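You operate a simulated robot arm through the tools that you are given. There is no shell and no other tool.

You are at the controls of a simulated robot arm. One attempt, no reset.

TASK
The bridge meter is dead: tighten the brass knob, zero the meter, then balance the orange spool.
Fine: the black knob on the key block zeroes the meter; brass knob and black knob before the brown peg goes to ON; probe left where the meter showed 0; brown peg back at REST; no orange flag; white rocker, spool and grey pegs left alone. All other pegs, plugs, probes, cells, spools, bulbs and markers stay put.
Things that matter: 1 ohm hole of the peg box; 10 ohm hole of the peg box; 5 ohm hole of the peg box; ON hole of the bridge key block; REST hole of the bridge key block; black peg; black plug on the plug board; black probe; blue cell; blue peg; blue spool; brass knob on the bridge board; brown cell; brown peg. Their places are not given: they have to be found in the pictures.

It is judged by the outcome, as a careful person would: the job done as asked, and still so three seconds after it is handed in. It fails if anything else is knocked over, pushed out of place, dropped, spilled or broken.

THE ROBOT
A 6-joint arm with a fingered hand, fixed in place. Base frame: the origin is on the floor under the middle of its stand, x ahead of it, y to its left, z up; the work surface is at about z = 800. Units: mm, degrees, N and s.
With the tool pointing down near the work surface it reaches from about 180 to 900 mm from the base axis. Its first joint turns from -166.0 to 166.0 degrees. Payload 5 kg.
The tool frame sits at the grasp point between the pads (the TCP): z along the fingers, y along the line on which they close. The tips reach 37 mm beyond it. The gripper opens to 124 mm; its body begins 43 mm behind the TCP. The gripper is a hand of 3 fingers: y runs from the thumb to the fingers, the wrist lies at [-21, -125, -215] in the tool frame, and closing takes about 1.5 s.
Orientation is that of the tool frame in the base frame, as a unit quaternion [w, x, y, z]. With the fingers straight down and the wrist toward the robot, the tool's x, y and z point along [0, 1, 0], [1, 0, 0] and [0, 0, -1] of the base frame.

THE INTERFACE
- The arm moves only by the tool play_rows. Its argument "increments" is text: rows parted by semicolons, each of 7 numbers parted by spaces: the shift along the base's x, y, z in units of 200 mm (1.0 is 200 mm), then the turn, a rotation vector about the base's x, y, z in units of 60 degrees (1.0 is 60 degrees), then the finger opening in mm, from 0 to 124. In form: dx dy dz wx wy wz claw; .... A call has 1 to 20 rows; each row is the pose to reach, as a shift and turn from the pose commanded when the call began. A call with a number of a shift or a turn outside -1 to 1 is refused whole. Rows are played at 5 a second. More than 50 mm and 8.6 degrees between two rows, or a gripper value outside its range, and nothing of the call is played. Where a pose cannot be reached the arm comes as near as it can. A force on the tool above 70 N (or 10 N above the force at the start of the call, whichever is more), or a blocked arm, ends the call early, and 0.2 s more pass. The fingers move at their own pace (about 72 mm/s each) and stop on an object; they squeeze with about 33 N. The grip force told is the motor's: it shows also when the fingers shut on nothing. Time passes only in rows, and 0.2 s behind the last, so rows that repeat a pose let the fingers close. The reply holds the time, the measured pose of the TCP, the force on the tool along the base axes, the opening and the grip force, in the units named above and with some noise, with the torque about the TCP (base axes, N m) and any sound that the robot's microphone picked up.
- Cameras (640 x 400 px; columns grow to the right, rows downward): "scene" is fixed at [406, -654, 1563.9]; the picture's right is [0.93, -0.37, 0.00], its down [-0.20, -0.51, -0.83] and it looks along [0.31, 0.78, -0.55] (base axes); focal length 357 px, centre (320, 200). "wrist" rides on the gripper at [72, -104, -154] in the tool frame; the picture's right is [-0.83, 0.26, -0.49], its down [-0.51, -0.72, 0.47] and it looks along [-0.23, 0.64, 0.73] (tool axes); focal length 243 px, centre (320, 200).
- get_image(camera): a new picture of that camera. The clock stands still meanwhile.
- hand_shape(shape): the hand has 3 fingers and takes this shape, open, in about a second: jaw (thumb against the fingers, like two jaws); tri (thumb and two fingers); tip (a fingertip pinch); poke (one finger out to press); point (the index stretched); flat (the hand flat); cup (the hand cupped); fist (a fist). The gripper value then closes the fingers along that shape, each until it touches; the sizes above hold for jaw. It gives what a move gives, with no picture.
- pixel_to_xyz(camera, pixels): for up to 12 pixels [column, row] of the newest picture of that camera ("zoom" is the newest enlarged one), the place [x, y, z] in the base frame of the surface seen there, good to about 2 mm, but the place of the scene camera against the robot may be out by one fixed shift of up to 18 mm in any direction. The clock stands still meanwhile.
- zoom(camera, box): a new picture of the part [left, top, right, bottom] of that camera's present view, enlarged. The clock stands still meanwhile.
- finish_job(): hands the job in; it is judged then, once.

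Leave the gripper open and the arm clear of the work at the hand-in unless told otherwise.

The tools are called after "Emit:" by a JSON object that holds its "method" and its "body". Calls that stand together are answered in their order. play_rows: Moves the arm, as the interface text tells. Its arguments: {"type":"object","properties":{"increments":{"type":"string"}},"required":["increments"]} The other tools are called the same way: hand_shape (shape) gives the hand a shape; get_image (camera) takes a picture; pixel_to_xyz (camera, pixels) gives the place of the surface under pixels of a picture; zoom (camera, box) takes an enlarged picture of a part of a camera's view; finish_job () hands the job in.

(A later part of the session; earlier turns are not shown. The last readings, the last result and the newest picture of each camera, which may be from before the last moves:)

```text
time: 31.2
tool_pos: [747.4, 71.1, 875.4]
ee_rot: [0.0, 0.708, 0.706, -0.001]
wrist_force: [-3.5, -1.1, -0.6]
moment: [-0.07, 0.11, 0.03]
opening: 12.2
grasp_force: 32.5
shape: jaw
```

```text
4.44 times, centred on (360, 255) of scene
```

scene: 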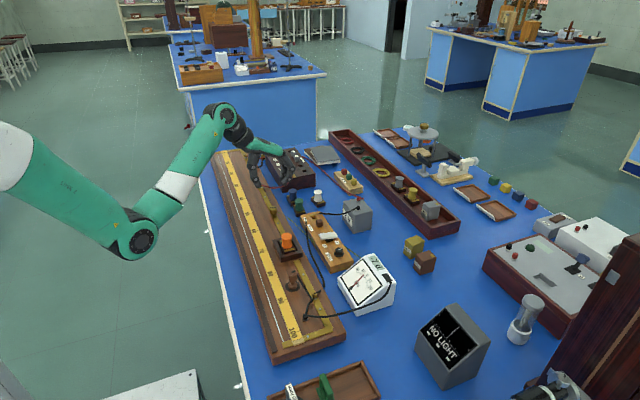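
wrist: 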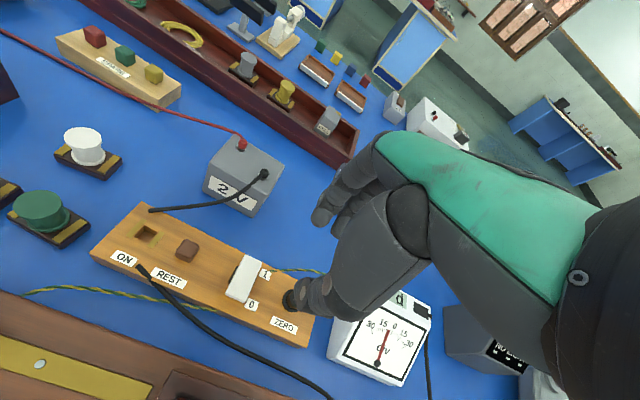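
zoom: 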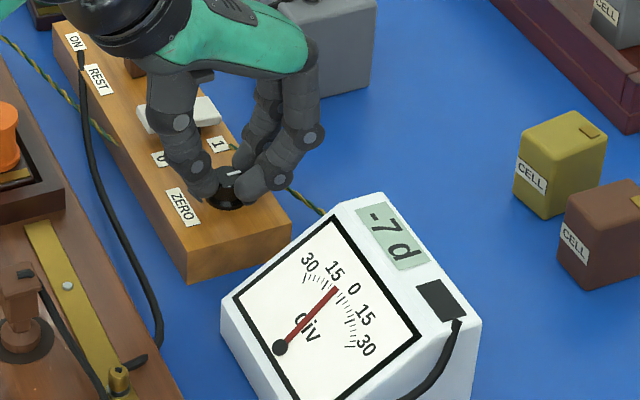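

Gripped (grip 32.5 N). The meter shows -7. I turn clockwise 12° as a trial and read it.

Emit:
{"method": "play_rows", "body": {"increments": "0 0 0 0 0 -0.07 3; 0 0 0 0 0 -0.14 3; 0 0 0 0 0 -0.2 3; 0 0 0 0 0 -0.2 3"}}

Emit:
{"method": "zoom", "body": {"camera": "scene", "box": [310, 210, 410, 300]}}

Emit:
{"method": "zoom", "body": {"camera": "wrist", "box": [240, 170, 400, 310]}}

```text
time: 32.2
tool_pos: [747.7, 73.9, 875.9]
ee_rot: [0.0, 0.777, 0.63, 0.0]
wrist_force: [-7.9, -1.1, 0.8]
moment: [0.02, 0.28, 0.0]
opening: 12.1
grasp_force: 32.8
shape: jaw
```

```text
4.44 times, centred on (360, 255) of scene
```

zoom: 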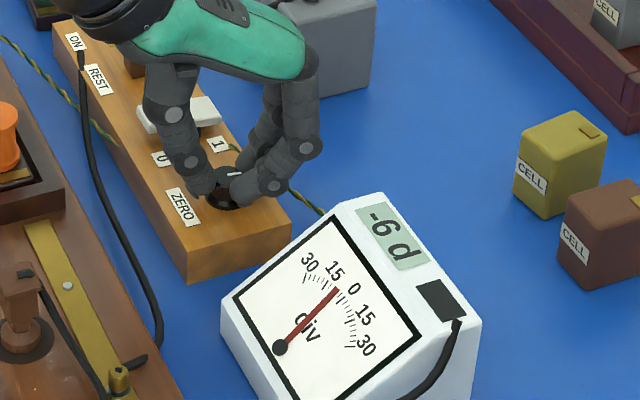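

```text
2.86 times, centred on (320, 240) of wrist
```

zoom: 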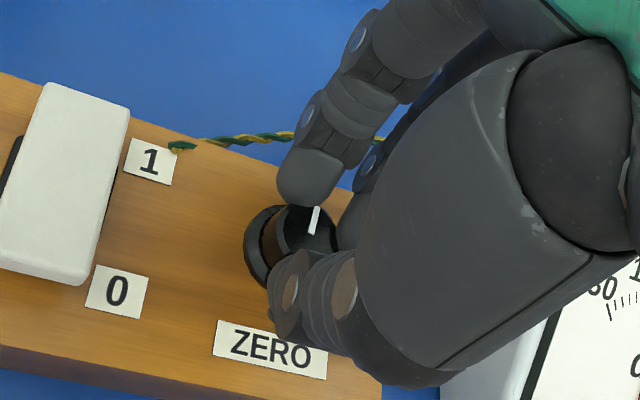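

Clockwise raises it: -6 now. I turn on by 40° clockwise.

Emit:
{"method": "play_rows", "body": {"increments": "0 0 0 0 0 -0.1 3; 0 0 0 0 0 -0.2 3; 0 0 0 0 0 -0.3 3; 0 0 0 0 0 -0.4 3; 0 0 0 0 0 -0.5 3; 0 0 0 0 0 -0.6 3; 0 0 0 0 0 -0.667 3; 0 0 0 0 0 -0.667 3"}}

Emit:
{"method": "zoom", "body": {"camera": "scene", "box": [310, 210, 410, 300]}}

Emit:
{"method": "zoom", "body": {"camera": "wrist", "box": [240, 170, 400, 310]}}

```text
time: 34.0
tool_pos: [746.7, 74.1, 875.6]
ee_rot: [0.0, 0.946, 0.325, 0.0]
wrist_force: [-11.1, 5.9, 0.3]
moment: [0.22, 0.33, 0.02]
opening: 11.7
grasp_force: 33.6
shape: jaw
```

```text
4.44 times, centred on (360, 255) of scene
```

zoom: 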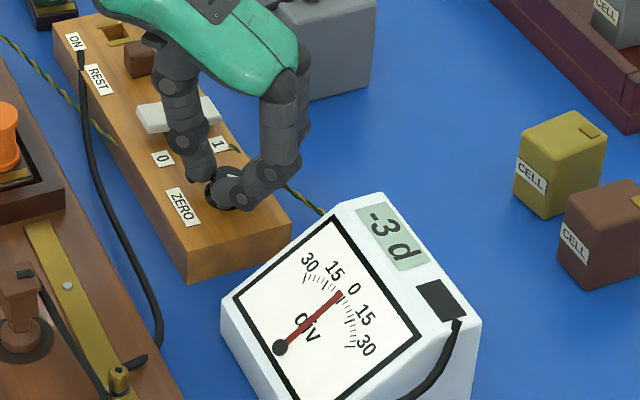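

```text
2.86 times, centred on (320, 240) of wrist
```

zoom: 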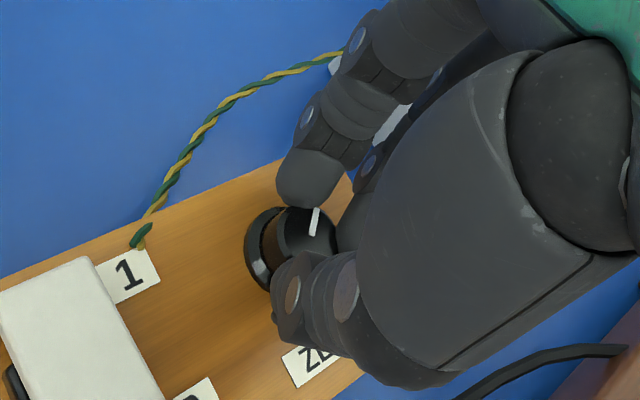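

-3 now (≈12–13° per div). Turning on 30° clockwise; the thumb stays ~20 mm clear of the rocker.

Emit:
{"method": "play_rows", "body": {"increments": "0 0 0 0 0 -0.1 3; 0 0 0 0 0 -0.2 3; 0 0 0 0 0 -0.3 3; 0 0 0 0 0 -0.4 3; 0 0 0 0 0 -0.5 3; 0 0 0 0 0 -0.5 3"}}

Emit:
{"method": "zoom", "body": {"camera": "scene", "box": [310, 210, 410, 300]}}

Emit:
{"method": "zoom", "body": {"camera": "wrist", "box": [240, 170, 400, 310]}}

```text
time: 35.4
tool_pos: [747.6, 75.4, 876.0]
ee_rot: [0.0, 0.998, 0.069, -0.001]
wrist_force: [-11.0, 9.7, 3.7]
moment: [0.3, 0.36, 0.02]
opening: 11.7
grasp_force: 32.9
shape: jaw
```

```text
4.44 times, centred on (360, 255) of scene
```

zoom: 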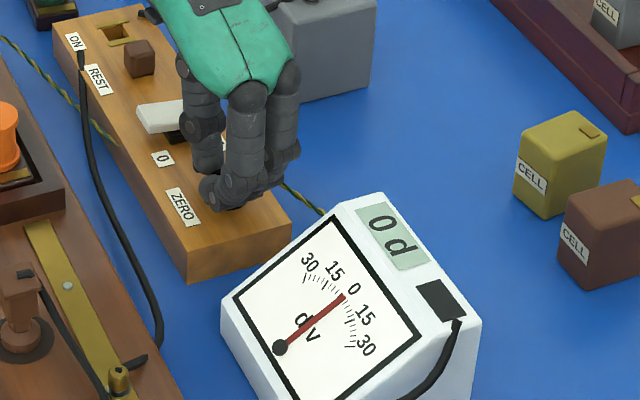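

```text
2.86 times, centred on (320, 240) of wrist
```

zoom: 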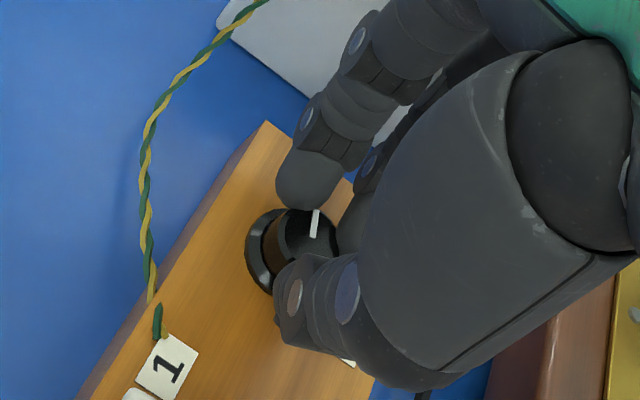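

The meter shows 0 d. To centre within the 0 band I probe 4° further and read again.

Emit:
{"method": "play_rows", "body": {"increments": "0 0 0 0 0 -0.035 3; 0 0 0 0 0 -0.067 3; 0 0 0 0 0 -0.067 3"}}

Emit:
{"method": "zoom", "body": {"camera": "scene", "box": [350, 240, 400, 280]}}

```text
time: 36.2
tool_pos: [747.9, 74.6, 875.2]
ee_rot: [0.0, 0.999, 0.035, 0.0]
wrist_force: [-7.2, 13.1, 1.8]
moment: [0.4, 0.25, 0.0]
opening: 11.6
grasp_force: 33.0
shape: jaw
```

```text
10.00 times, centred on (375, 260) of scene
```

zoom: 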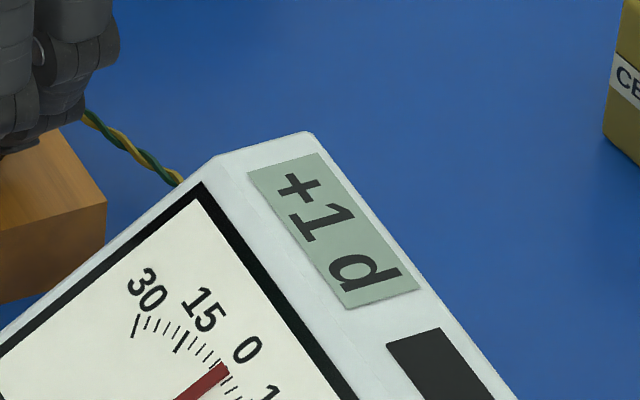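

+1 now, so the 0/+1 edge lies in that 4°. I turn back 8° (counter-clockwise) to sit mid-band.

Emit:
{"method": "play_rows", "body": {"increments": "0 0 0 0 0 0.067 3; 0 0 0 0 0 0.125 3; 0 0 0 0 0 0.125 3"}}

Emit:
{"method": "zoom", "body": {"camera": "scene", "box": [350, 240, 400, 280]}}

```text
time: 37.0
tool_pos: [747.1, 73.4, 875.6]
ee_rot: [0.0, 0.995, 0.1, 0.0]
wrist_force: [-10.1, 10.5, 5.5]
moment: [0.37, 0.35, 0.06]
opening: 11.7
grasp_force: 33.4
shape: jaw
```

```text
10.00 times, centred on (375, 260) of scene
```

zoom: 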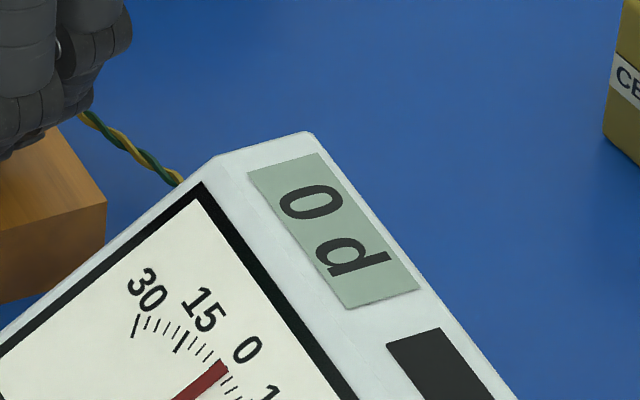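

0 d again, mid-band. I release the knob by opening slowly, and read again before lifting.

Emit:
{"method": "play_rows", "body": {"increments": "0 0 0 0 0 0 15; 0 0 0 0 0 0 25; 0 0 0 0 0 0 40; 0 0 0 0 0 0 45; 0 0 0 0 0 0 45"}}

Emit:
{"method": "zoom", "body": {"camera": "scene", "box": [330, 220, 400, 280]}}

Emit:
{"method": "zoom", "body": {"camera": "wrist", "box": [240, 170, 400, 310]}}

```text
time: 38.2
tool_pos: [748.4, 74.4, 876.4]
ee_rot: [0.0, 0.995, 0.1, 0.0]
wrist_force: [-0.4, 0.0, -0.2]
moment: [0.02, -0.02, 0.0]
opening: 44.5
grasp_force: 0.1
shape: jaw
```

```text
6.67 times, centred on (365, 250) of scene
```

zoom: 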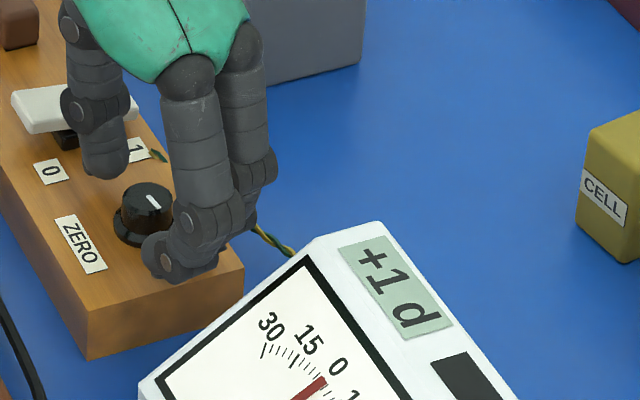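

```text
2.86 times, centred on (320, 240) of wrist
```

zoom: 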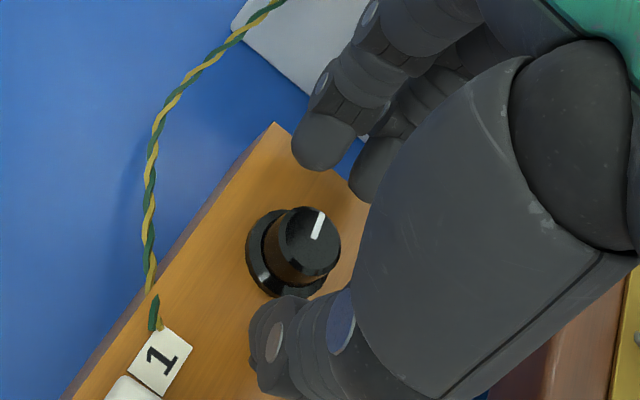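

Opening nudged the knob to +1. I re-grip (shifted 1 mm to -x,+y to lessen the side load) and read once gripped.

Emit:
{"method": "play_rows", "body": {"increments": "-0.005 0.005 0 0 0 0 30; -0.005 0.005 0 0 0 0 20; -0.005 0.005 0 0 0 0 14; -0.005 0.005 0 0 0 0 8; -0.005 0.005 0 0 0 0 3; -0.005 0.005 0 0 0 0 3; -0.005 0.005 0 0 0 0 3"}}

Emit:
{"method": "zoom", "body": {"camera": "scene", "box": [330, 220, 400, 280]}}

```text
time: 39.8
tool_pos: [746.6, 74.7, 874.4]
ee_rot: [0.0, 0.995, 0.1, -0.001]
wrist_force: [-1.2, 2.7, -2.8]
moment: [0.11, 0.04, 0.05]
opening: 12.9
grasp_force: 32.9
shape: jaw
```

```text
6.67 times, centred on (365, 250) of scene
```

zoom: 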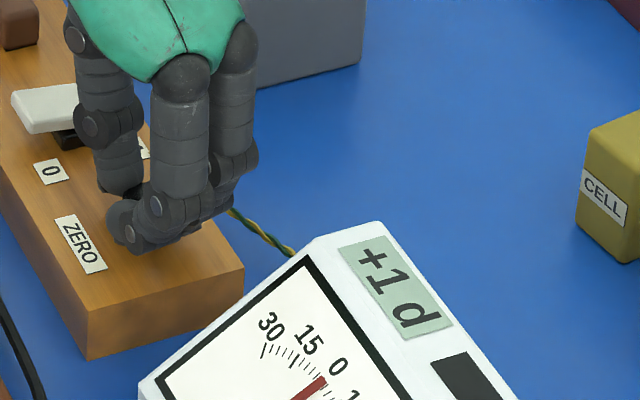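

Still +1 and the side force is now small. I turn 6° counter-clockwise and read.

Emit:
{"method": "play_rows", "body": {"increments": "0 0 0 0 0 0.05 3; 0 0 0 0 0 0.1 3; 0 0 0 0 0 0.1 3"}}

Emit:
{"method": "zoom", "body": {"camera": "scene", "box": [350, 240, 400, 280]}}

```text
time: 40.6
tool_pos: [747.2, 74.5, 874.7]
ee_rot: [0.001, 0.988, 0.152, -0.001]
wrist_force: [0.0, 3.0, -4.6]
moment: [0.12, 0.02, 0.01]
opening: 13.0
grasp_force: 33.0
shape: jaw
```

```text
10.00 times, centred on (375, 260) of scene
```

zoom: 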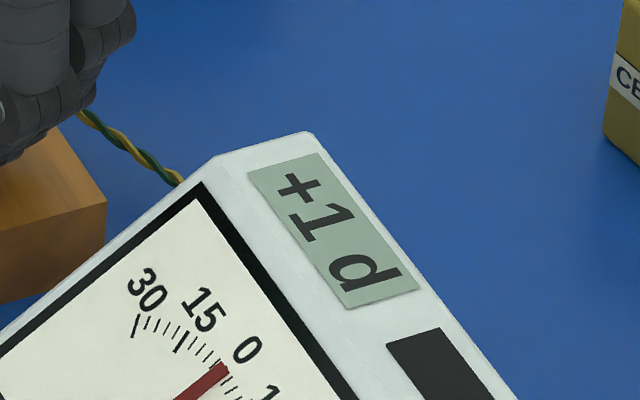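

Still +1; another 6° counter-clockwise.

Emit:
{"method": "play_rows", "body": {"increments": "0 0 0 0 0 0.05 3; 0 0 0 0 0 0.1 3; 0 0 0 0 0 0.1 3"}}

Emit:
{"method": "zoom", "body": {"camera": "scene", "box": [350, 240, 400, 280]}}

```text
time: 41.4
tool_pos: [746.5, 75.1, 874.6]
ee_rot: [0.001, 0.979, 0.204, -0.001]
wrist_force: [-3.4, 1.0, -4.2]
moment: [0.03, 0.1, -0.01]
opening: 12.7
grasp_force: 33.1
shape: jaw
```

```text
10.00 times, centred on (375, 260) of scene
```

zoom: 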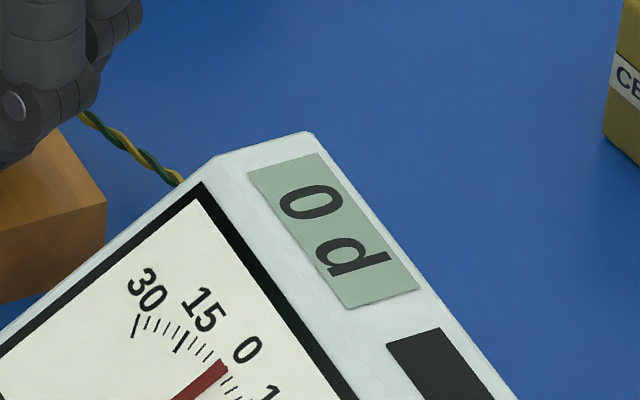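

0 d. I go 4° more to sit mid-band, then release and read again.

Emit:
{"method": "play_rows", "body": {"increments": "0 0 0 0 0 0.035 3; 0 0 0 0 0 0.067 3; 0 0 0 0 0 0.067 3; 0 0 0 0 0 0.067 14; 0 0 0 0 0 0.067 18; 0 0 0 0 0 0.067 25; 0 0 0 0 0 0.067 40; 0 0 0 0 0 0.067 45; 0 0 0 0 0 0.067 45"}}

Emit:
{"method": "zoom", "body": {"camera": "scene", "box": [330, 220, 400, 280]}}

```text
time: 43.4
tool_pos: [746.1, 74.9, 874.9]
ee_rot: [0.0, 0.971, 0.238, 0.0]
wrist_force: [0.4, 0.1, -0.4]
moment: [0.01, -0.05, -0.02]
opening: 44.5
grasp_force: 0.1
shape: jaw
```

```text
6.67 times, centred on (365, 250) of scene
```

zoom: 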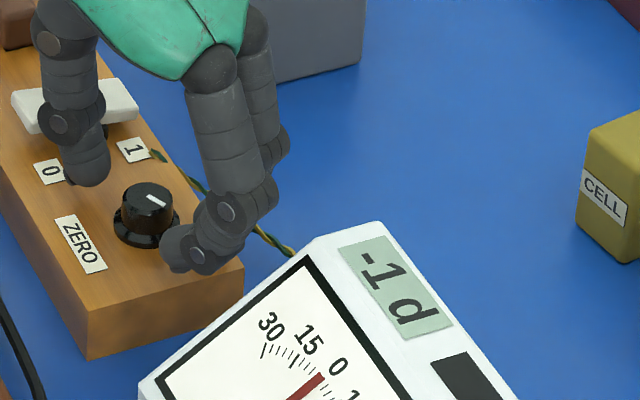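

It reads -1 now. I let a moment pass with no contact to see whether the reading itself wanders.

Emit:
{"method": "play_rows", "body": {"increments": "0 0 0 0 0 0 45; 0 0 0 0 0 0 45; 0 0 0 0 0 0 45"}}

Emit:
{"method": "zoom", "body": {"camera": "scene", "box": [330, 220, 400, 280]}}

Emit:
{"method": "zoom", "body": {"camera": "wrist", "box": [240, 170, 400, 310]}}

```text
time: 44.2
tool_pos: [746.7, 74.5, 875.9]
ee_rot: [0.0, 0.971, 0.238, 0.0]
wrist_force: [0.3, -0.5, 1.1]
moment: [0.0, 0.01, -0.03]
opening: 44.5
grasp_force: 0.1
shape: jaw
```

```text
6.67 times, centred on (365, 250) of scene
```

zoom: 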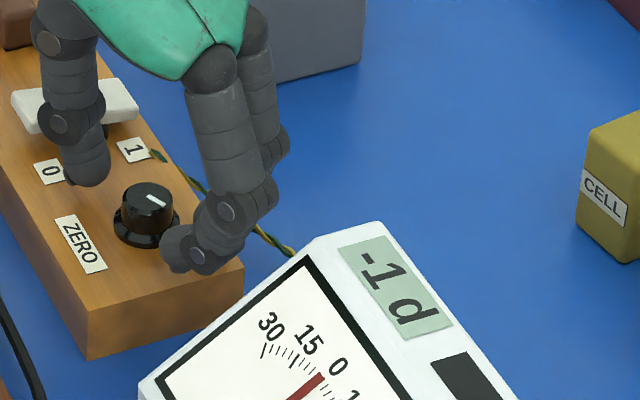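

```text
2.86 times, centred on (320, 240) of wrist
```

zoom: 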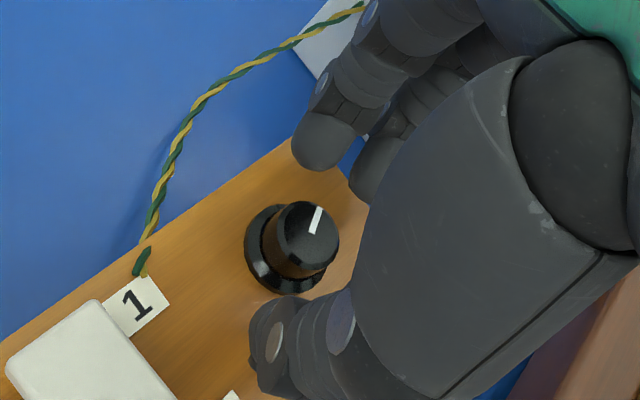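

Stable at -1. The 0 band appears ~10° wide, so I re-grip and turn 5° clockwise, read, then release.

Emit:
{"method": "play_rows", "body": {"increments": "0 0 0 0 0 0 30; 0 0 0 0 0 0 20; 0 0 0 0 0 0 14; 0 0 0 0 0 0 8; 0 0 0 0 0 0 3; 0 0 0 0 0 0 3; 0 0 0 0 0 0 3; 0 0 0 0 0 -0.04 3; 0 0 0 0 0 -0.083 3; 0 0 0 0 0 -0.083 3"}}

Emit:
{"method": "zoom", "body": {"camera": "scene", "box": [330, 220, 400, 280]}}

```text
time: 46.4
tool_pos: [746.2, 74.9, 875.4]
ee_rot: [0.0, 0.981, 0.196, 0.0]
wrist_force: [-0.7, 3.0, -1.5]
moment: [0.12, 0.07, 0.04]
opening: 12.4
grasp_force: 33.1
shape: jaw
```

```text
6.67 times, centred on (365, 250) of scene
```

zoom: 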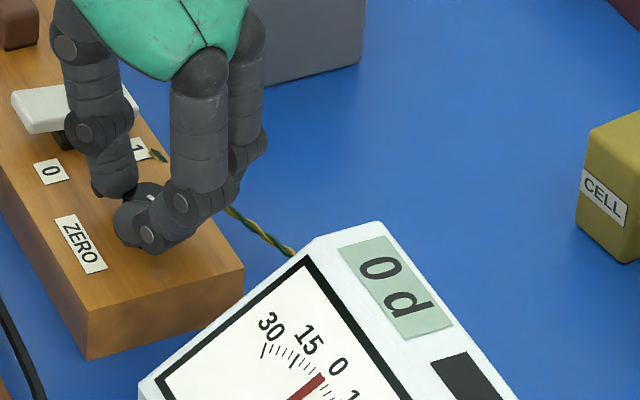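

0 d while gripped. I release slowly and read again.

Emit:
{"method": "play_rows", "body": {"increments": "0 0 0 0 0 0 14; 0 0 0 0 0 0 16; 0 0 0 0 0 0 20; 0 0 0 0 0 0 30; 0 0 0 0 0 0 45; 0 0 0 0 0 0 45"}}

Emit:
{"method": "zoom", "body": {"camera": "scene", "box": [330, 220, 400, 280]}}

```text
time: 47.8
tool_pos: [747.3, 75.0, 876.1]
ee_rot: [0.0, 0.981, 0.195, 0.0]
wrist_force: [0.5, 0.3, 0.7]
moment: [-0.01, 0.0, -0.01]
opening: 44.4
grasp_force: 0.3
shape: jaw
```

```text
6.67 times, centred on (365, 250) of scene
```

zoom: 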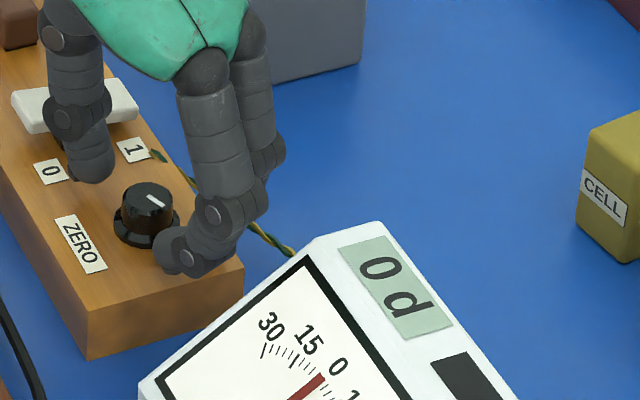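

It stays at 0 d after release. I lift straight up, then turn the hand back and move towards the brown peg.

Emit:
{"method": "play_rows", "body": {"increments": "0 0 0.1 0 0 0 45; 0 0 0.2 0 0 0 45; 0 0 0.3 0 0 0.1 45; 0 0 0.4 0 0 0.2 45; 0 0 0.5 0 0 0.3 45; 0 0 0.5 0 0 0.4 45; 0 0.05 0.5 0 0 0.5 45; 0 0.1 0.5 0 0 0.6 45; 0 0.2 0.5 0 0 0.7 45; 0 0.3 0.5 0 0 0.8 45; 0 0.45 0.5 0 0 0.9 45; 0 0.6 0.5 0 0 1 45; -0.015 0.74 0.5 0 0 1 45; -0.015 0.74 0.5 0 0 1 45"}}

Emit:
{"method": "get_image", "body": {"camera": "wrist"}}

Emit:
{"method": "get_image", "body": {"camera": "scene"}}

```text
time: 50.8
tool_pos: [744.4, 223.1, 975.9]
ee_rot: [0.0, 0.75, 0.661, 0.0]
wrist_force: [0.1, 1.4, 0.6]
moment: [0.02, 0.03, -0.01]
opening: 44.6
grasp_force: 0.0
shape: jaw
```

```text
taken
```

wrist: 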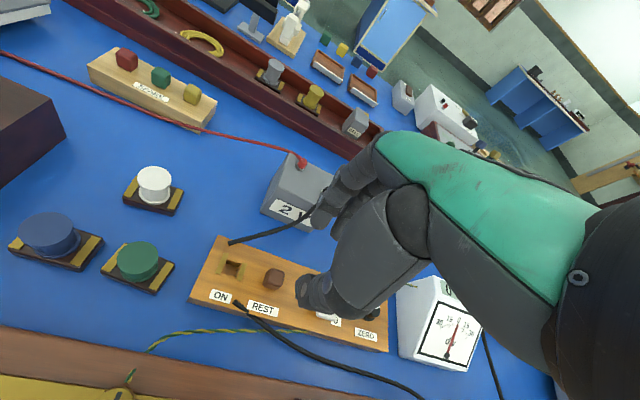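

```text
taken
```

scene: 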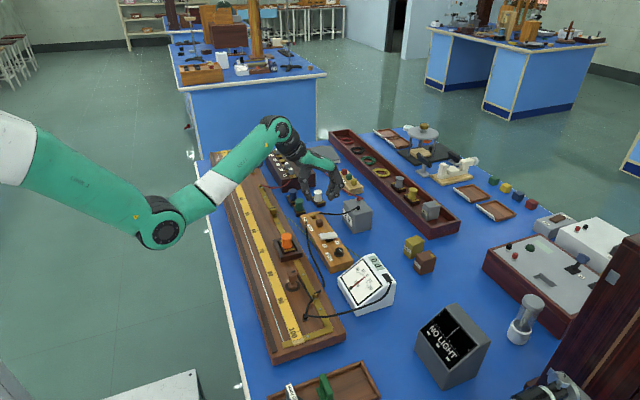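

The peg is at px (273,278), the ON hole at (232,268). I zoom for precise places and the battery's near face.

Emit:
{"method": "zoom", "body": {"camera": "wrist", "box": [200, 220, 320, 310]}}

Emit:
{"method": "pixel_to_xyz", "body": {"camera": "wrist", "pixels": [[265, 205], [272, 180], [300, 225], [290, 215], [273, 275], [283, 285], [298, 290], [320, 222]]}}

```text
4.44 times, centred on (260, 265) of wrist
```

zoom: 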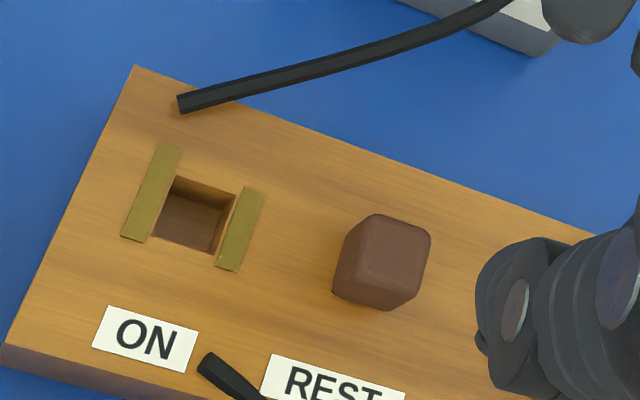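

```text
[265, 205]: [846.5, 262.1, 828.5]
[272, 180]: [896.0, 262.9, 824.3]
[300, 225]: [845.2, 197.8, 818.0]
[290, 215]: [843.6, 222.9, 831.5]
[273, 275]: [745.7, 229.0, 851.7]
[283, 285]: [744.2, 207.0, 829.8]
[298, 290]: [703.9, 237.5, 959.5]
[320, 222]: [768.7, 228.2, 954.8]
```

I read the hole corners, peg corners and the black cable course.

Emit:
{"method": "pixel_to_xyz", "body": {"camera": "zoom", "pixels": [[170, 172], [240, 192], [214, 258], [147, 240], [378, 222], [424, 240], [408, 282], [362, 268], [393, 250], [187, 104], [260, 88], [380, 52]]}}

Emit:
{"method": "pixel_to_xyz", "body": {"camera": "zoom", "pixels": [[178, 180], [232, 197], [210, 250], [155, 236], [195, 215], [335, 290], [388, 308], [345, 240], [430, 235], [375, 214], [415, 300], [300, 300]]}}

```text
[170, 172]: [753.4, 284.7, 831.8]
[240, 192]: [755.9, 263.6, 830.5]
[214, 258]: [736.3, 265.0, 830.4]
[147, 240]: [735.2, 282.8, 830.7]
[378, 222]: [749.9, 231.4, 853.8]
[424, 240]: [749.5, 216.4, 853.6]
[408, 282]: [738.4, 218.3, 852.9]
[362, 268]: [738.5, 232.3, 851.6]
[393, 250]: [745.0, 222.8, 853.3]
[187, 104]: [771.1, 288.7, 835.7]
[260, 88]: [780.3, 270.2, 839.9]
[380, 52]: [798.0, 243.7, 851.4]
```

```text
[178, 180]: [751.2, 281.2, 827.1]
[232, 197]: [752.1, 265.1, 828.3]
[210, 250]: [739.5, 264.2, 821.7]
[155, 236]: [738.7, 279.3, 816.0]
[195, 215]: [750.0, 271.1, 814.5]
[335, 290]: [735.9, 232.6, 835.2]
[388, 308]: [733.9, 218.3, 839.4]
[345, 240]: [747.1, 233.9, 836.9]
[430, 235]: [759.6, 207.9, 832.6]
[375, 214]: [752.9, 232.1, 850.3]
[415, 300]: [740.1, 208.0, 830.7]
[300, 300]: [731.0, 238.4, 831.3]
```

Peg centre ≈ (744.4,224.4), ON hole centre ≈ (745.2,273.7). The black battery cable passes at (771–780, 270–289, ~838), so I'll hold the peg along y with the thumb on the +y side (yaw −90°). First turn −60°.

Emit:
{"method": "play_rows", "body": {"increments": "0 0 0 0 0 -0.125 45; 0 0 0 0 0 -0.25 45; 0 0 0 0 0 -0.375 45; 0 0 0 0 0 -0.5 45; 0 0 0 0 0 -0.625 45; 0 0 0 0 0 -0.75 45; 0 0 0 0 0 -0.875 45; 0 0 0 0 0 -1 40; 0 0 0 0 0 -1 40"}}

Emit:
{"method": "play_rows", "body": {"increments": "0 0.003 -0.04 0 0 -0.12 36; 0 0.006 -0.08 0 0 -0.25 36; 0.001 0.007 -0.12 0 0 -0.38 36; 0.001 0.007 -0.15 0 0 -0.38 36; 0.001 0.007 -0.15 0 0 -0.38 36"}}

Emit:
{"method": "get_image", "body": {"camera": "wrist"}}

Emit:
{"method": "zoom", "body": {"camera": "scene", "box": [270, 170, 390, 260]}}

```text
time: 52.8
tool_pos: [742.8, 222.2, 975.8]
ee_rot: [0.0, 0.981, 0.194, 0.0]
wrist_force: [-0.5, -0.7, -0.3]
moment: [-0.01, -0.03, -0.03]
opening: 40.3
grasp_force: 0.0
shape: jaw
```

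```text
time: 54.0
tool_pos: [744.9, 224.1, 946.0]
ee_rot: [0.0, 1.0, -0.003, -0.001]
wrist_force: [0.7, 0.7, 0.3]
moment: [0.01, 0.01, 0.0]
opening: 36.4
grasp_force: 0.2
shape: jaw
```

```text
taken
```

wrist: 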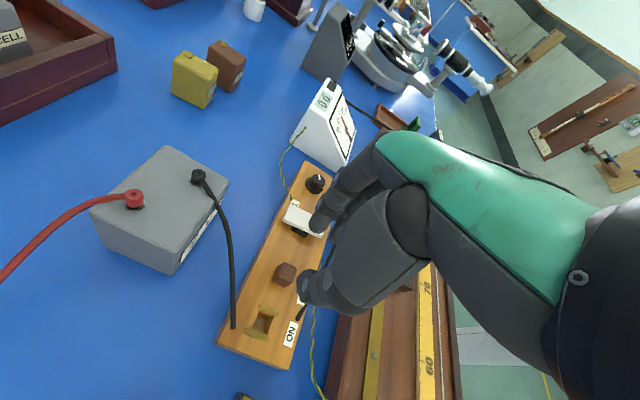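

```text
4.44 times, centred on (330, 215) of scene
```

zoom: 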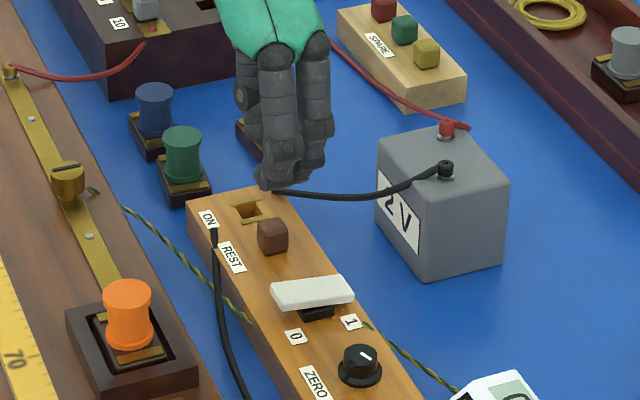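

The peg is between thumb and fingers. I check the peg's place again from this view.

Emit:
{"method": "zoom", "body": {"camera": "wrist", "box": [230, 200, 350, 350]}}

Emit:
{"method": "pixel_to_xyz", "body": {"camera": "wrist", "pixels": [[285, 270], [293, 264], [291, 279], [277, 276], [280, 264], [265, 322], [300, 285], [318, 222], [300, 237]]}}

```text
2.67 times, centred on (290, 275) of wrist
```

zoom: 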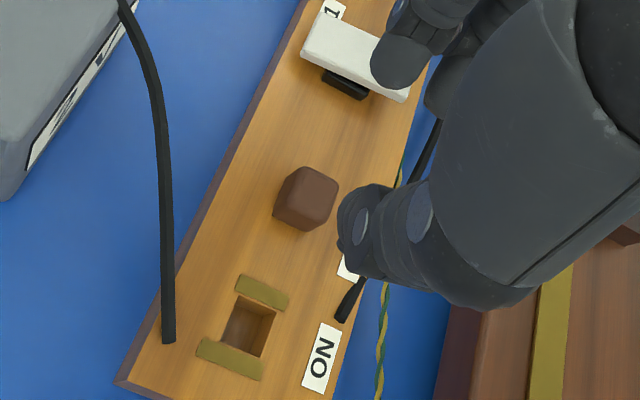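

```text
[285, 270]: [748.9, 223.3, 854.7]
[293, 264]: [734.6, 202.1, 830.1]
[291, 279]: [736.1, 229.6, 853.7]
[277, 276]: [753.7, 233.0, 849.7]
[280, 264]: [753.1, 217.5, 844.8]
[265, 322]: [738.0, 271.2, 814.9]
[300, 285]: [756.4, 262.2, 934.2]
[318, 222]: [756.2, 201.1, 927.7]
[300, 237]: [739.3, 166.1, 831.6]
```

Zoom tighter on peg and hole for a second measurement.

Emit:
{"method": "zoom", "body": {"camera": "wrist", "box": [260, 255, 310, 345]}}

```text
4.44 times, centred on (285, 300) of wrist
```

zoom: 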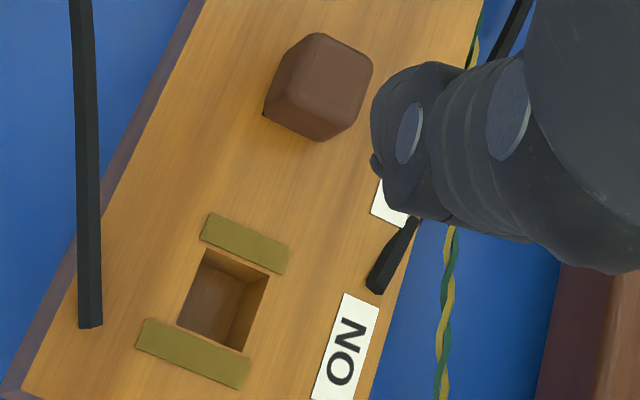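

Emit:
{"method": "pixel_to_xyz", "body": {"camera": "zoom", "pixels": [[318, 36], [370, 68], [350, 105], [300, 75], [330, 70], [205, 250], [270, 275], [243, 352], [178, 325], [204, 247], [272, 274], [245, 355]]}}

```text
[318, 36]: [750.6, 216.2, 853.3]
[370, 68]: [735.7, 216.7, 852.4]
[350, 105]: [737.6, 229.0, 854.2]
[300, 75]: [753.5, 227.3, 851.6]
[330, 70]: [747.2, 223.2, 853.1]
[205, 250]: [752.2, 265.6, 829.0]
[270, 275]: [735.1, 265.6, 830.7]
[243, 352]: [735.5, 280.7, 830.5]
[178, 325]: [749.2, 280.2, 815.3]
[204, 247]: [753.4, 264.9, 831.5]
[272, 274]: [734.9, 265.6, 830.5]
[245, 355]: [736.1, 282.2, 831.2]
```

Second measurement: hole x 735–753, y 265–282 (centre ≈744.3, 273.6); peg centre ≈ (744.5,224). I lower to TCP z≈871 (tips ≈834) and close on the peg.

Emit:
{"method": "play_rows", "body": {"increments": "0 0 -0.08 0 0 0 36; 0 0 -0.16 0 0 0 36; 0 0 -0.24 0 0 0 36; 0 0 -0.31 0 0 0 36; 0 0 -0.37 0 0 0 36; 0 0 -0.37 0 0 0 30; 0 0 -0.37 0 0 0 22; 0 0 -0.37 0 0 0 14; 0 0 -0.37 0 0 0 8; 0 0 -0.37 0 0 0 5; 0 0 -0.37 0 0 0 5; 0 0 -0.37 0 0 0 5"}}

Emit:
{"method": "get_image", "body": {"camera": "wrist"}}

Emit:
{"method": "zoom", "body": {"camera": "scene", "box": [270, 170, 390, 260]}}

```text
time: 56.6
tool_pos: [732.1, 219.5, 877.6]
ee_rot: [0.001, 1.0, -0.002, 0.001]
wrist_force: [0.3, 0.1, 5.0]
moment: [0.0, 0.02, -0.02]
opening: 6.0
grasp_force: 0.0
shape: jaw
out of reach, approached as far as the arm can: row 3, 4, 5, 6, 7, 8, 9, 10, 11, 12
```

```text
taken
```

wrist: 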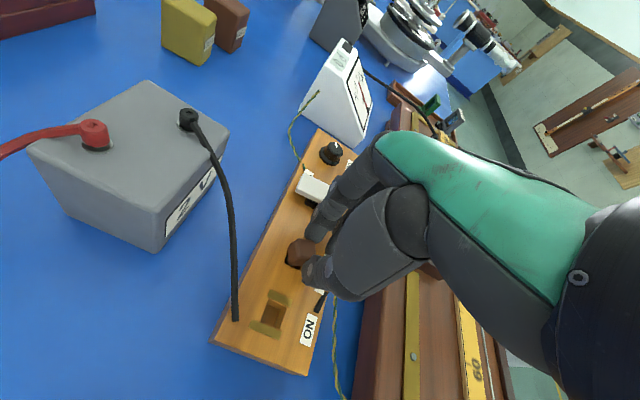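

```text
4.44 times, centred on (330, 215) of scene
```

zoom: 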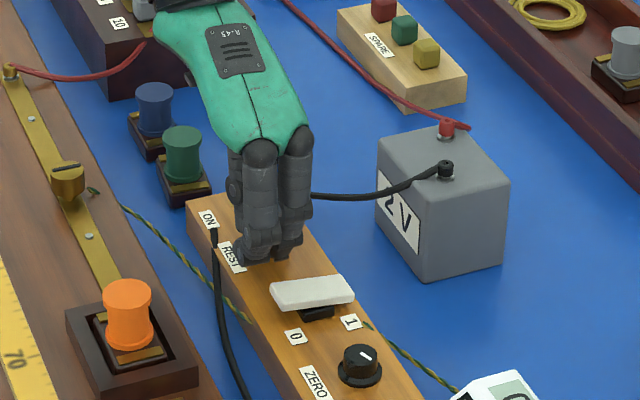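

That pose was out of reach: the hand drifted to (732,219.5,877.6) and closed beside the peg. I look closely before moving.

Emit:
{"method": "zoom", "body": {"camera": "wrist", "box": [250, 200, 370, 340]}}

Emit:
{"method": "zoom", "body": {"camera": "scene", "box": [310, 200, 360, 240]}}

```text
2.86 times, centred on (310, 270) of wrist
```

zoom: 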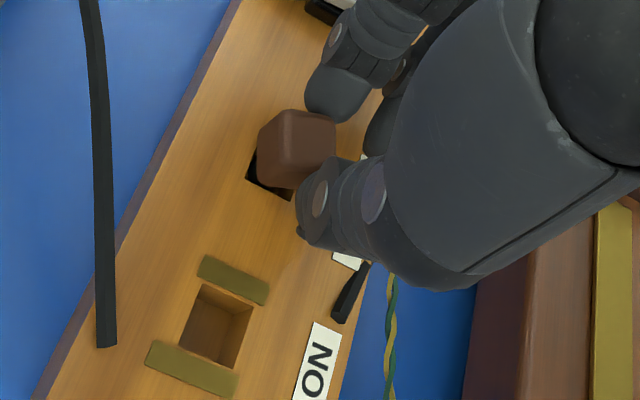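

```text
10.00 times, centred on (335, 220) of scene
```

zoom: 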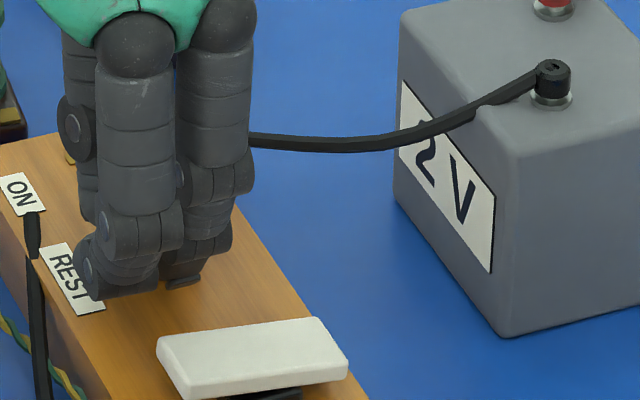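

The peg looks slightly tilted/shifted (dark gap of the REST hole visible at zoom (265,180)). I open the fingers in place first, without moving the arm.

Emit:
{"method": "play_rows", "body": {"increments": "0 0 -0.37 0 0 0 15; 0 0 -0.37 0 0 0 25; 0 0 -0.37 0 0 0 36; 0 0 -0.37 0 0 0 36"}}

```text
refused: row 1 steps farther than a row can; nothing moved
```

That was refused as too far (my shift was relative to the new start). I use zero shift now.

Emit:
{"method": "play_rows", "body": {"increments": "0 0 0 0 0 0 15; 0 0 0 0 0 0 25; 0 0 0 0 0 0 36; 0 0 0 0 0 0 36"}}

Emit:
{"method": "zoom", "body": {"camera": "wrist", "box": [250, 200, 370, 340]}}

Emit:
{"method": "zoom", "body": {"camera": "scene", "box": [310, 200, 360, 240]}}

```text
time: 57.6
tool_pos: [731.8, 218.8, 875.4]
ee_rot: [0.0, 1.0, -0.003, 0.0]
wrist_force: [0.5, 0.0, -0.3]
moment: [0.01, 0.0, 0.0]
opening: 35.5
grasp_force: 0.1
shape: jaw
```

```text
2.86 times, centred on (310, 270) of wrist
```

zoom: 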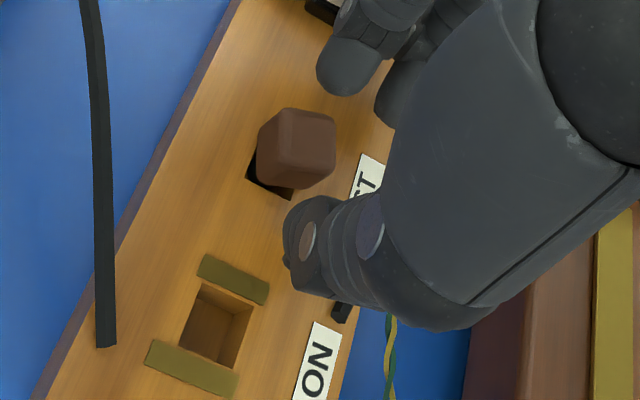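

```text
10.00 times, centred on (335, 220) of scene
```

zoom: 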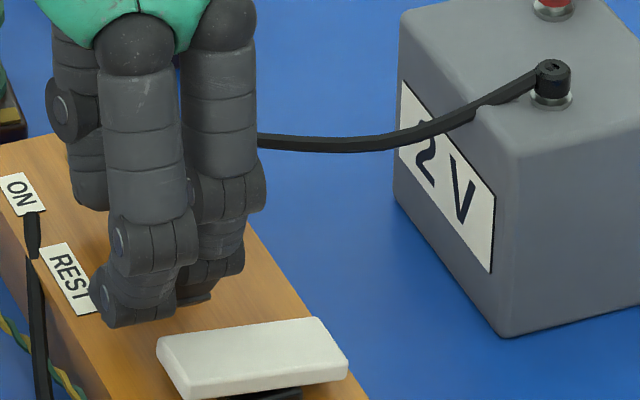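

The peg has popped up and leans, its hole partly visible. I back the hand off (-x) and up, away from the peg.

Emit:
{"method": "play_rows", "body": {"increments": "-0.06 -0.025 0.05 0 0 0 40; -0.06 -0.025 0.15 0 0 0 40; -0.06 -0.025 0.25 0 0 0 40; -0.06 -0.025 0.35 0 0 0 40; -0.06 -0.025 0.45 0 0 0 40; -0.06 -0.025 0.45 0 0 0.125 40; -0.06 -0.025 0.45 0 0 0.25 40; -0.06 -0.025 0.45 0 0 0.375 40; -0.06 -0.025 0.45 0 0 0.5 40; -0.06 -0.025 0.45 0 0 0.625 40; -0.06 -0.025 0.45 0 0 0.75 40; -0.06 -0.025 0.45 0 0 0.875 40; -0.06 -0.025 0.45 0 0 1 40; -0.06 -0.025 0.45 0 0 1 40"}}

Emit:
{"method": "get_image", "body": {"camera": "wrist"}}

Emit:
{"method": "zoom", "body": {"camera": "scene", "box": [290, 190, 350, 240]}}

```text
time: 60.6
tool_pos: [719.3, 212.8, 964.7]
ee_rot: [0.0, 0.867, 0.499, 0.0]
wrist_force: [0.2, 0.6, 0.3]
moment: [-0.01, -0.01, -0.04]
opening: 40.0
grasp_force: 0.2
shape: jaw
```

```text
taken
```

wrist: 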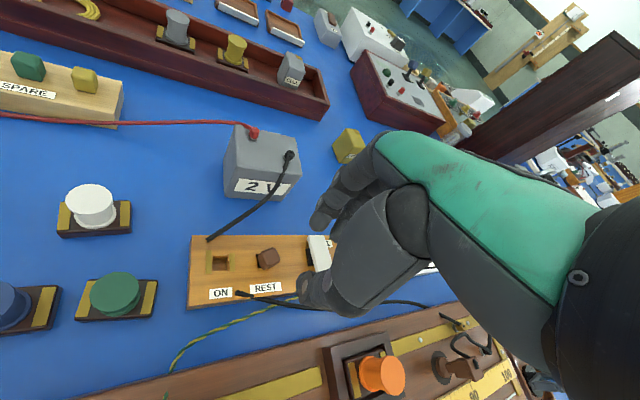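

```text
8.00 times, centred on (320, 215) of scene
```

zoom: 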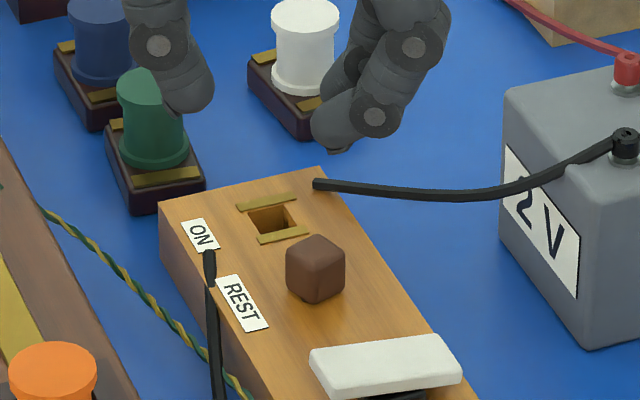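

The arm now is at (719,213,965), yaw −30°. I zoom on the peg from here.

Emit:
{"method": "zoom", "body": {"camera": "wrist", "box": [190, 225, 310, 305]}}

Emit:
{"method": "zoom", "body": {"camera": "scene", "box": [315, 205, 345, 235]}}

```text
5.00 times, centred on (250, 265) of wrist
```

zoom: 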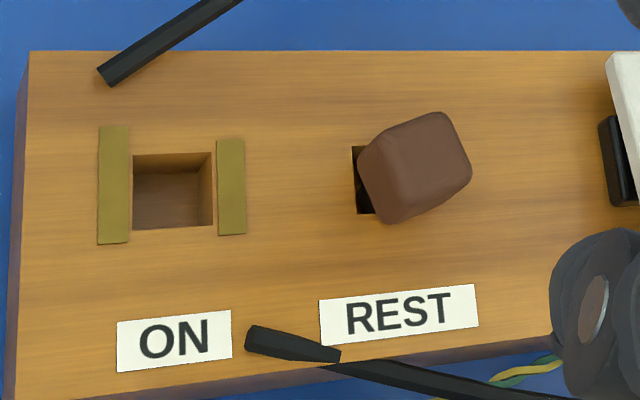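

```text
13.33 times, centred on (330, 220) of scene
```

zoom: 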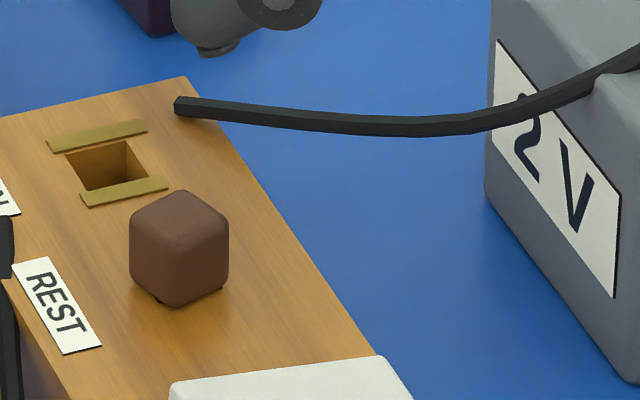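

The peg is twisted ~20° and raised. I read its top corners to learn its position, twist and tilt.

Emit:
{"method": "zoom", "body": {"camera": "wrist", "box": [240, 235, 300, 285]}}

Emit:
{"method": "pixel_to_xyz", "body": {"camera": "wrist", "pixels": [[273, 253], [278, 248], [264, 254], [283, 259], [270, 266], [277, 256], [261, 258], [262, 262], [266, 268], [235, 265]]}}

```text
8.00 times, centred on (270, 260) of wrist
```

zoom: 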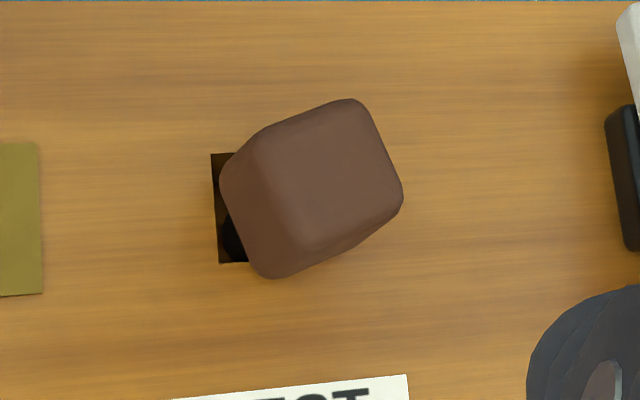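

```text
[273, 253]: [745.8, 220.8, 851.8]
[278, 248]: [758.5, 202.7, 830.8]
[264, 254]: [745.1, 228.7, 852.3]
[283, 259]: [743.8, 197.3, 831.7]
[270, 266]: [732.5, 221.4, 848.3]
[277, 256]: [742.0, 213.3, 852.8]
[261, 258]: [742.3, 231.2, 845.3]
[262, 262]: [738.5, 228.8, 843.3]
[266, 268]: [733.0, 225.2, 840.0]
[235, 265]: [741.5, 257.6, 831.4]
```

Emit:
{"method": "pixel_to_xyz", "body": {"camera": "zoom", "pixels": [[275, 140], [350, 108], [395, 195], [315, 235], [330, 170], [235, 200], [270, 272], [345, 245], [225, 180], [215, 158], [225, 258], [300, 200]]}}

```text
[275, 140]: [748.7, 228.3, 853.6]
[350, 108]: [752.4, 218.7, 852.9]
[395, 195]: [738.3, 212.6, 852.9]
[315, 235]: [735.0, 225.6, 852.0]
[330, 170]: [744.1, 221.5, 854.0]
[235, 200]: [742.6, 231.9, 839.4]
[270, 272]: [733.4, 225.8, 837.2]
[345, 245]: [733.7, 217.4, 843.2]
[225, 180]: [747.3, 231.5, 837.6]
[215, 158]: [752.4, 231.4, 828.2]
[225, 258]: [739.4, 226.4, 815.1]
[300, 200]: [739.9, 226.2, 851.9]
```

The peg top is still level at z≈853: it only twisted ≈ +23° and shifted to about (743.7,221.5); it is still in the REST hole. I turn the hand to yaw +23° above it so the jaws match its faces (thumb side toward the robot, well in reach).

Emit:
{"method": "play_rows", "body": {"increments": "0.015 0.006 0 0 0 0.11 40; 0.03 0.012 0 0 0 0.22 40; 0.045 0.017 0 0 0 0.33 40; 0.06 0.023 0 0 0 0.44 40; 0.075 0.028 0 0 0 0.55 40; 0.09 0.034 0 0 0 0.66 40; 0.105 0.04 0 0 0 0.77 40; 0.12 0.045 0 0 0 0.883 40; 0.12 0.045 -0.05 0 0 0.883 40; 0.12 0.045 -0.05 0 0 0.883 40"}}

Emit:
{"method": "get_image", "body": {"camera": "wrist"}}

Emit:
{"method": "zoom", "body": {"camera": "wrist", "box": [240, 200, 340, 330]}}

```text
time: 62.8
tool_pos: [743.6, 222.7, 956.1]
ee_rot: [0.0, 0.554, 0.832, 0.0]
wrist_force: [-0.8, -0.1, -0.4]
moment: [-0.02, -0.01, 0.01]
opening: 39.6
grasp_force: 0.2
shape: jaw
```

```text
taken
```

wrist: 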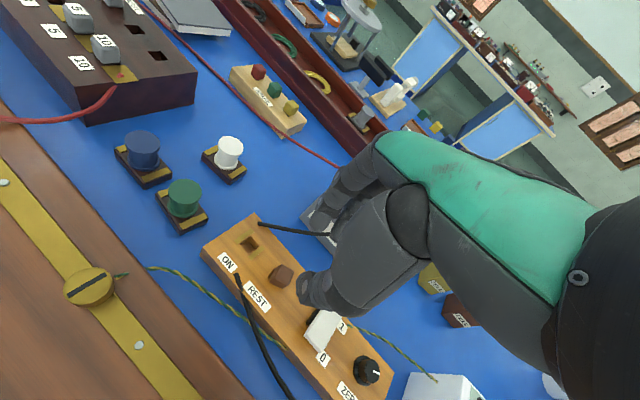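

```text
3.08 times, centred on (290, 265) of wrist
```

zoom: 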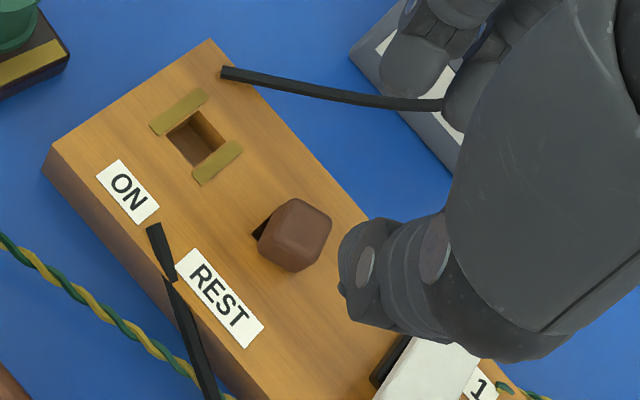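

Hand yaw 22.7°, peg faces line up. I lower to TCP z≈877 (tips ≈840, on the upper part of the head) with opening 32, then close.

Emit:
{"method": "play_rows", "body": {"increments": "0 -0.003 -0.1 0 0 0 32; 0 -0.003 -0.2 0 0 0 32; 0 -0.003 -0.28 0 0 0 32; 0 -0.003 -0.34 0 0 0 32; 0 -0.003 -0.395 0 0 0 32; 0 -0.003 -0.395 0 0 0 32"}}

Emit:
{"method": "zoom", "body": {"camera": "wrist", "box": [240, 180, 360, 330]}}

Emit:
{"method": "zoom", "body": {"camera": "scene", "box": [290, 190, 370, 240]}}

```text
time: 64.2
tool_pos: [744.0, 221.8, 876.0]
ee_rot: [0.0, 0.554, 0.832, -0.001]
wrist_force: [0.5, -0.2, -0.3]
moment: [0.07, 0.01, 0.0]
opening: 32.6
grasp_force: 0.0
shape: jaw
```

```text
2.67 times, centred on (300, 255) of wrist
```

zoom: 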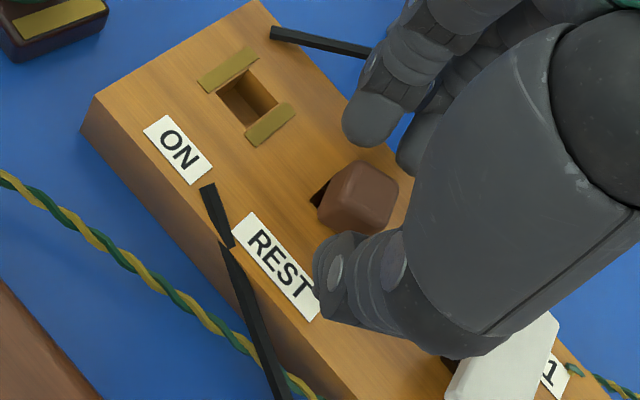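

```text
8.00 times, centred on (330, 215) of scene
```

zoom: 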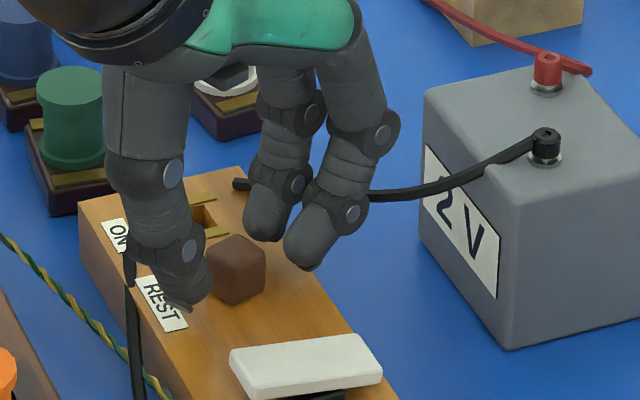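

The head sits between thumb and both fingers. I close on it.

Emit:
{"method": "play_rows", "body": {"increments": "0 0 0 0 0 0 24; 0 0 0 0 0 0 18; 0 0 0 0 0 0 12; 0 0 0 0 0 0 6; 0 0 0 0 0 0 4; 0 0 0 0 0 0 4; 0 0 0 0 0 0 4"}}

Emit:
{"method": "zoom", "body": {"camera": "wrist", "box": [240, 180, 360, 330]}}

Emit:
{"method": "zoom", "body": {"camera": "scene", "box": [290, 190, 370, 240]}}

```text
time: 65.8
tool_pos: [742.8, 222.7, 876.4]
ee_rot: [0.0, 0.554, 0.832, 0.0]
wrist_force: [-0.4, 1.5, -0.6]
moment: [0.1, 0.05, 0.02]
opening: 12.7
grasp_force: 32.8
shape: jaw
```

```text
2.67 times, centred on (300, 255) of wrist
```

zoom: 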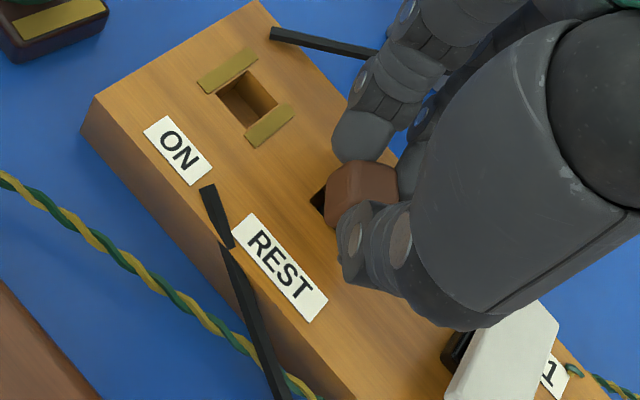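

```text
8.00 times, centred on (330, 215) of scene
```

zoom: 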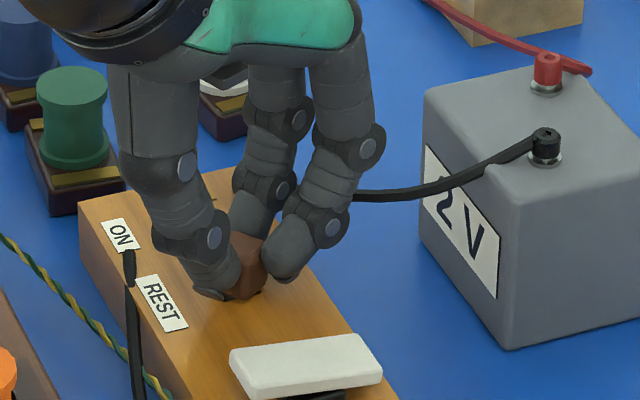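

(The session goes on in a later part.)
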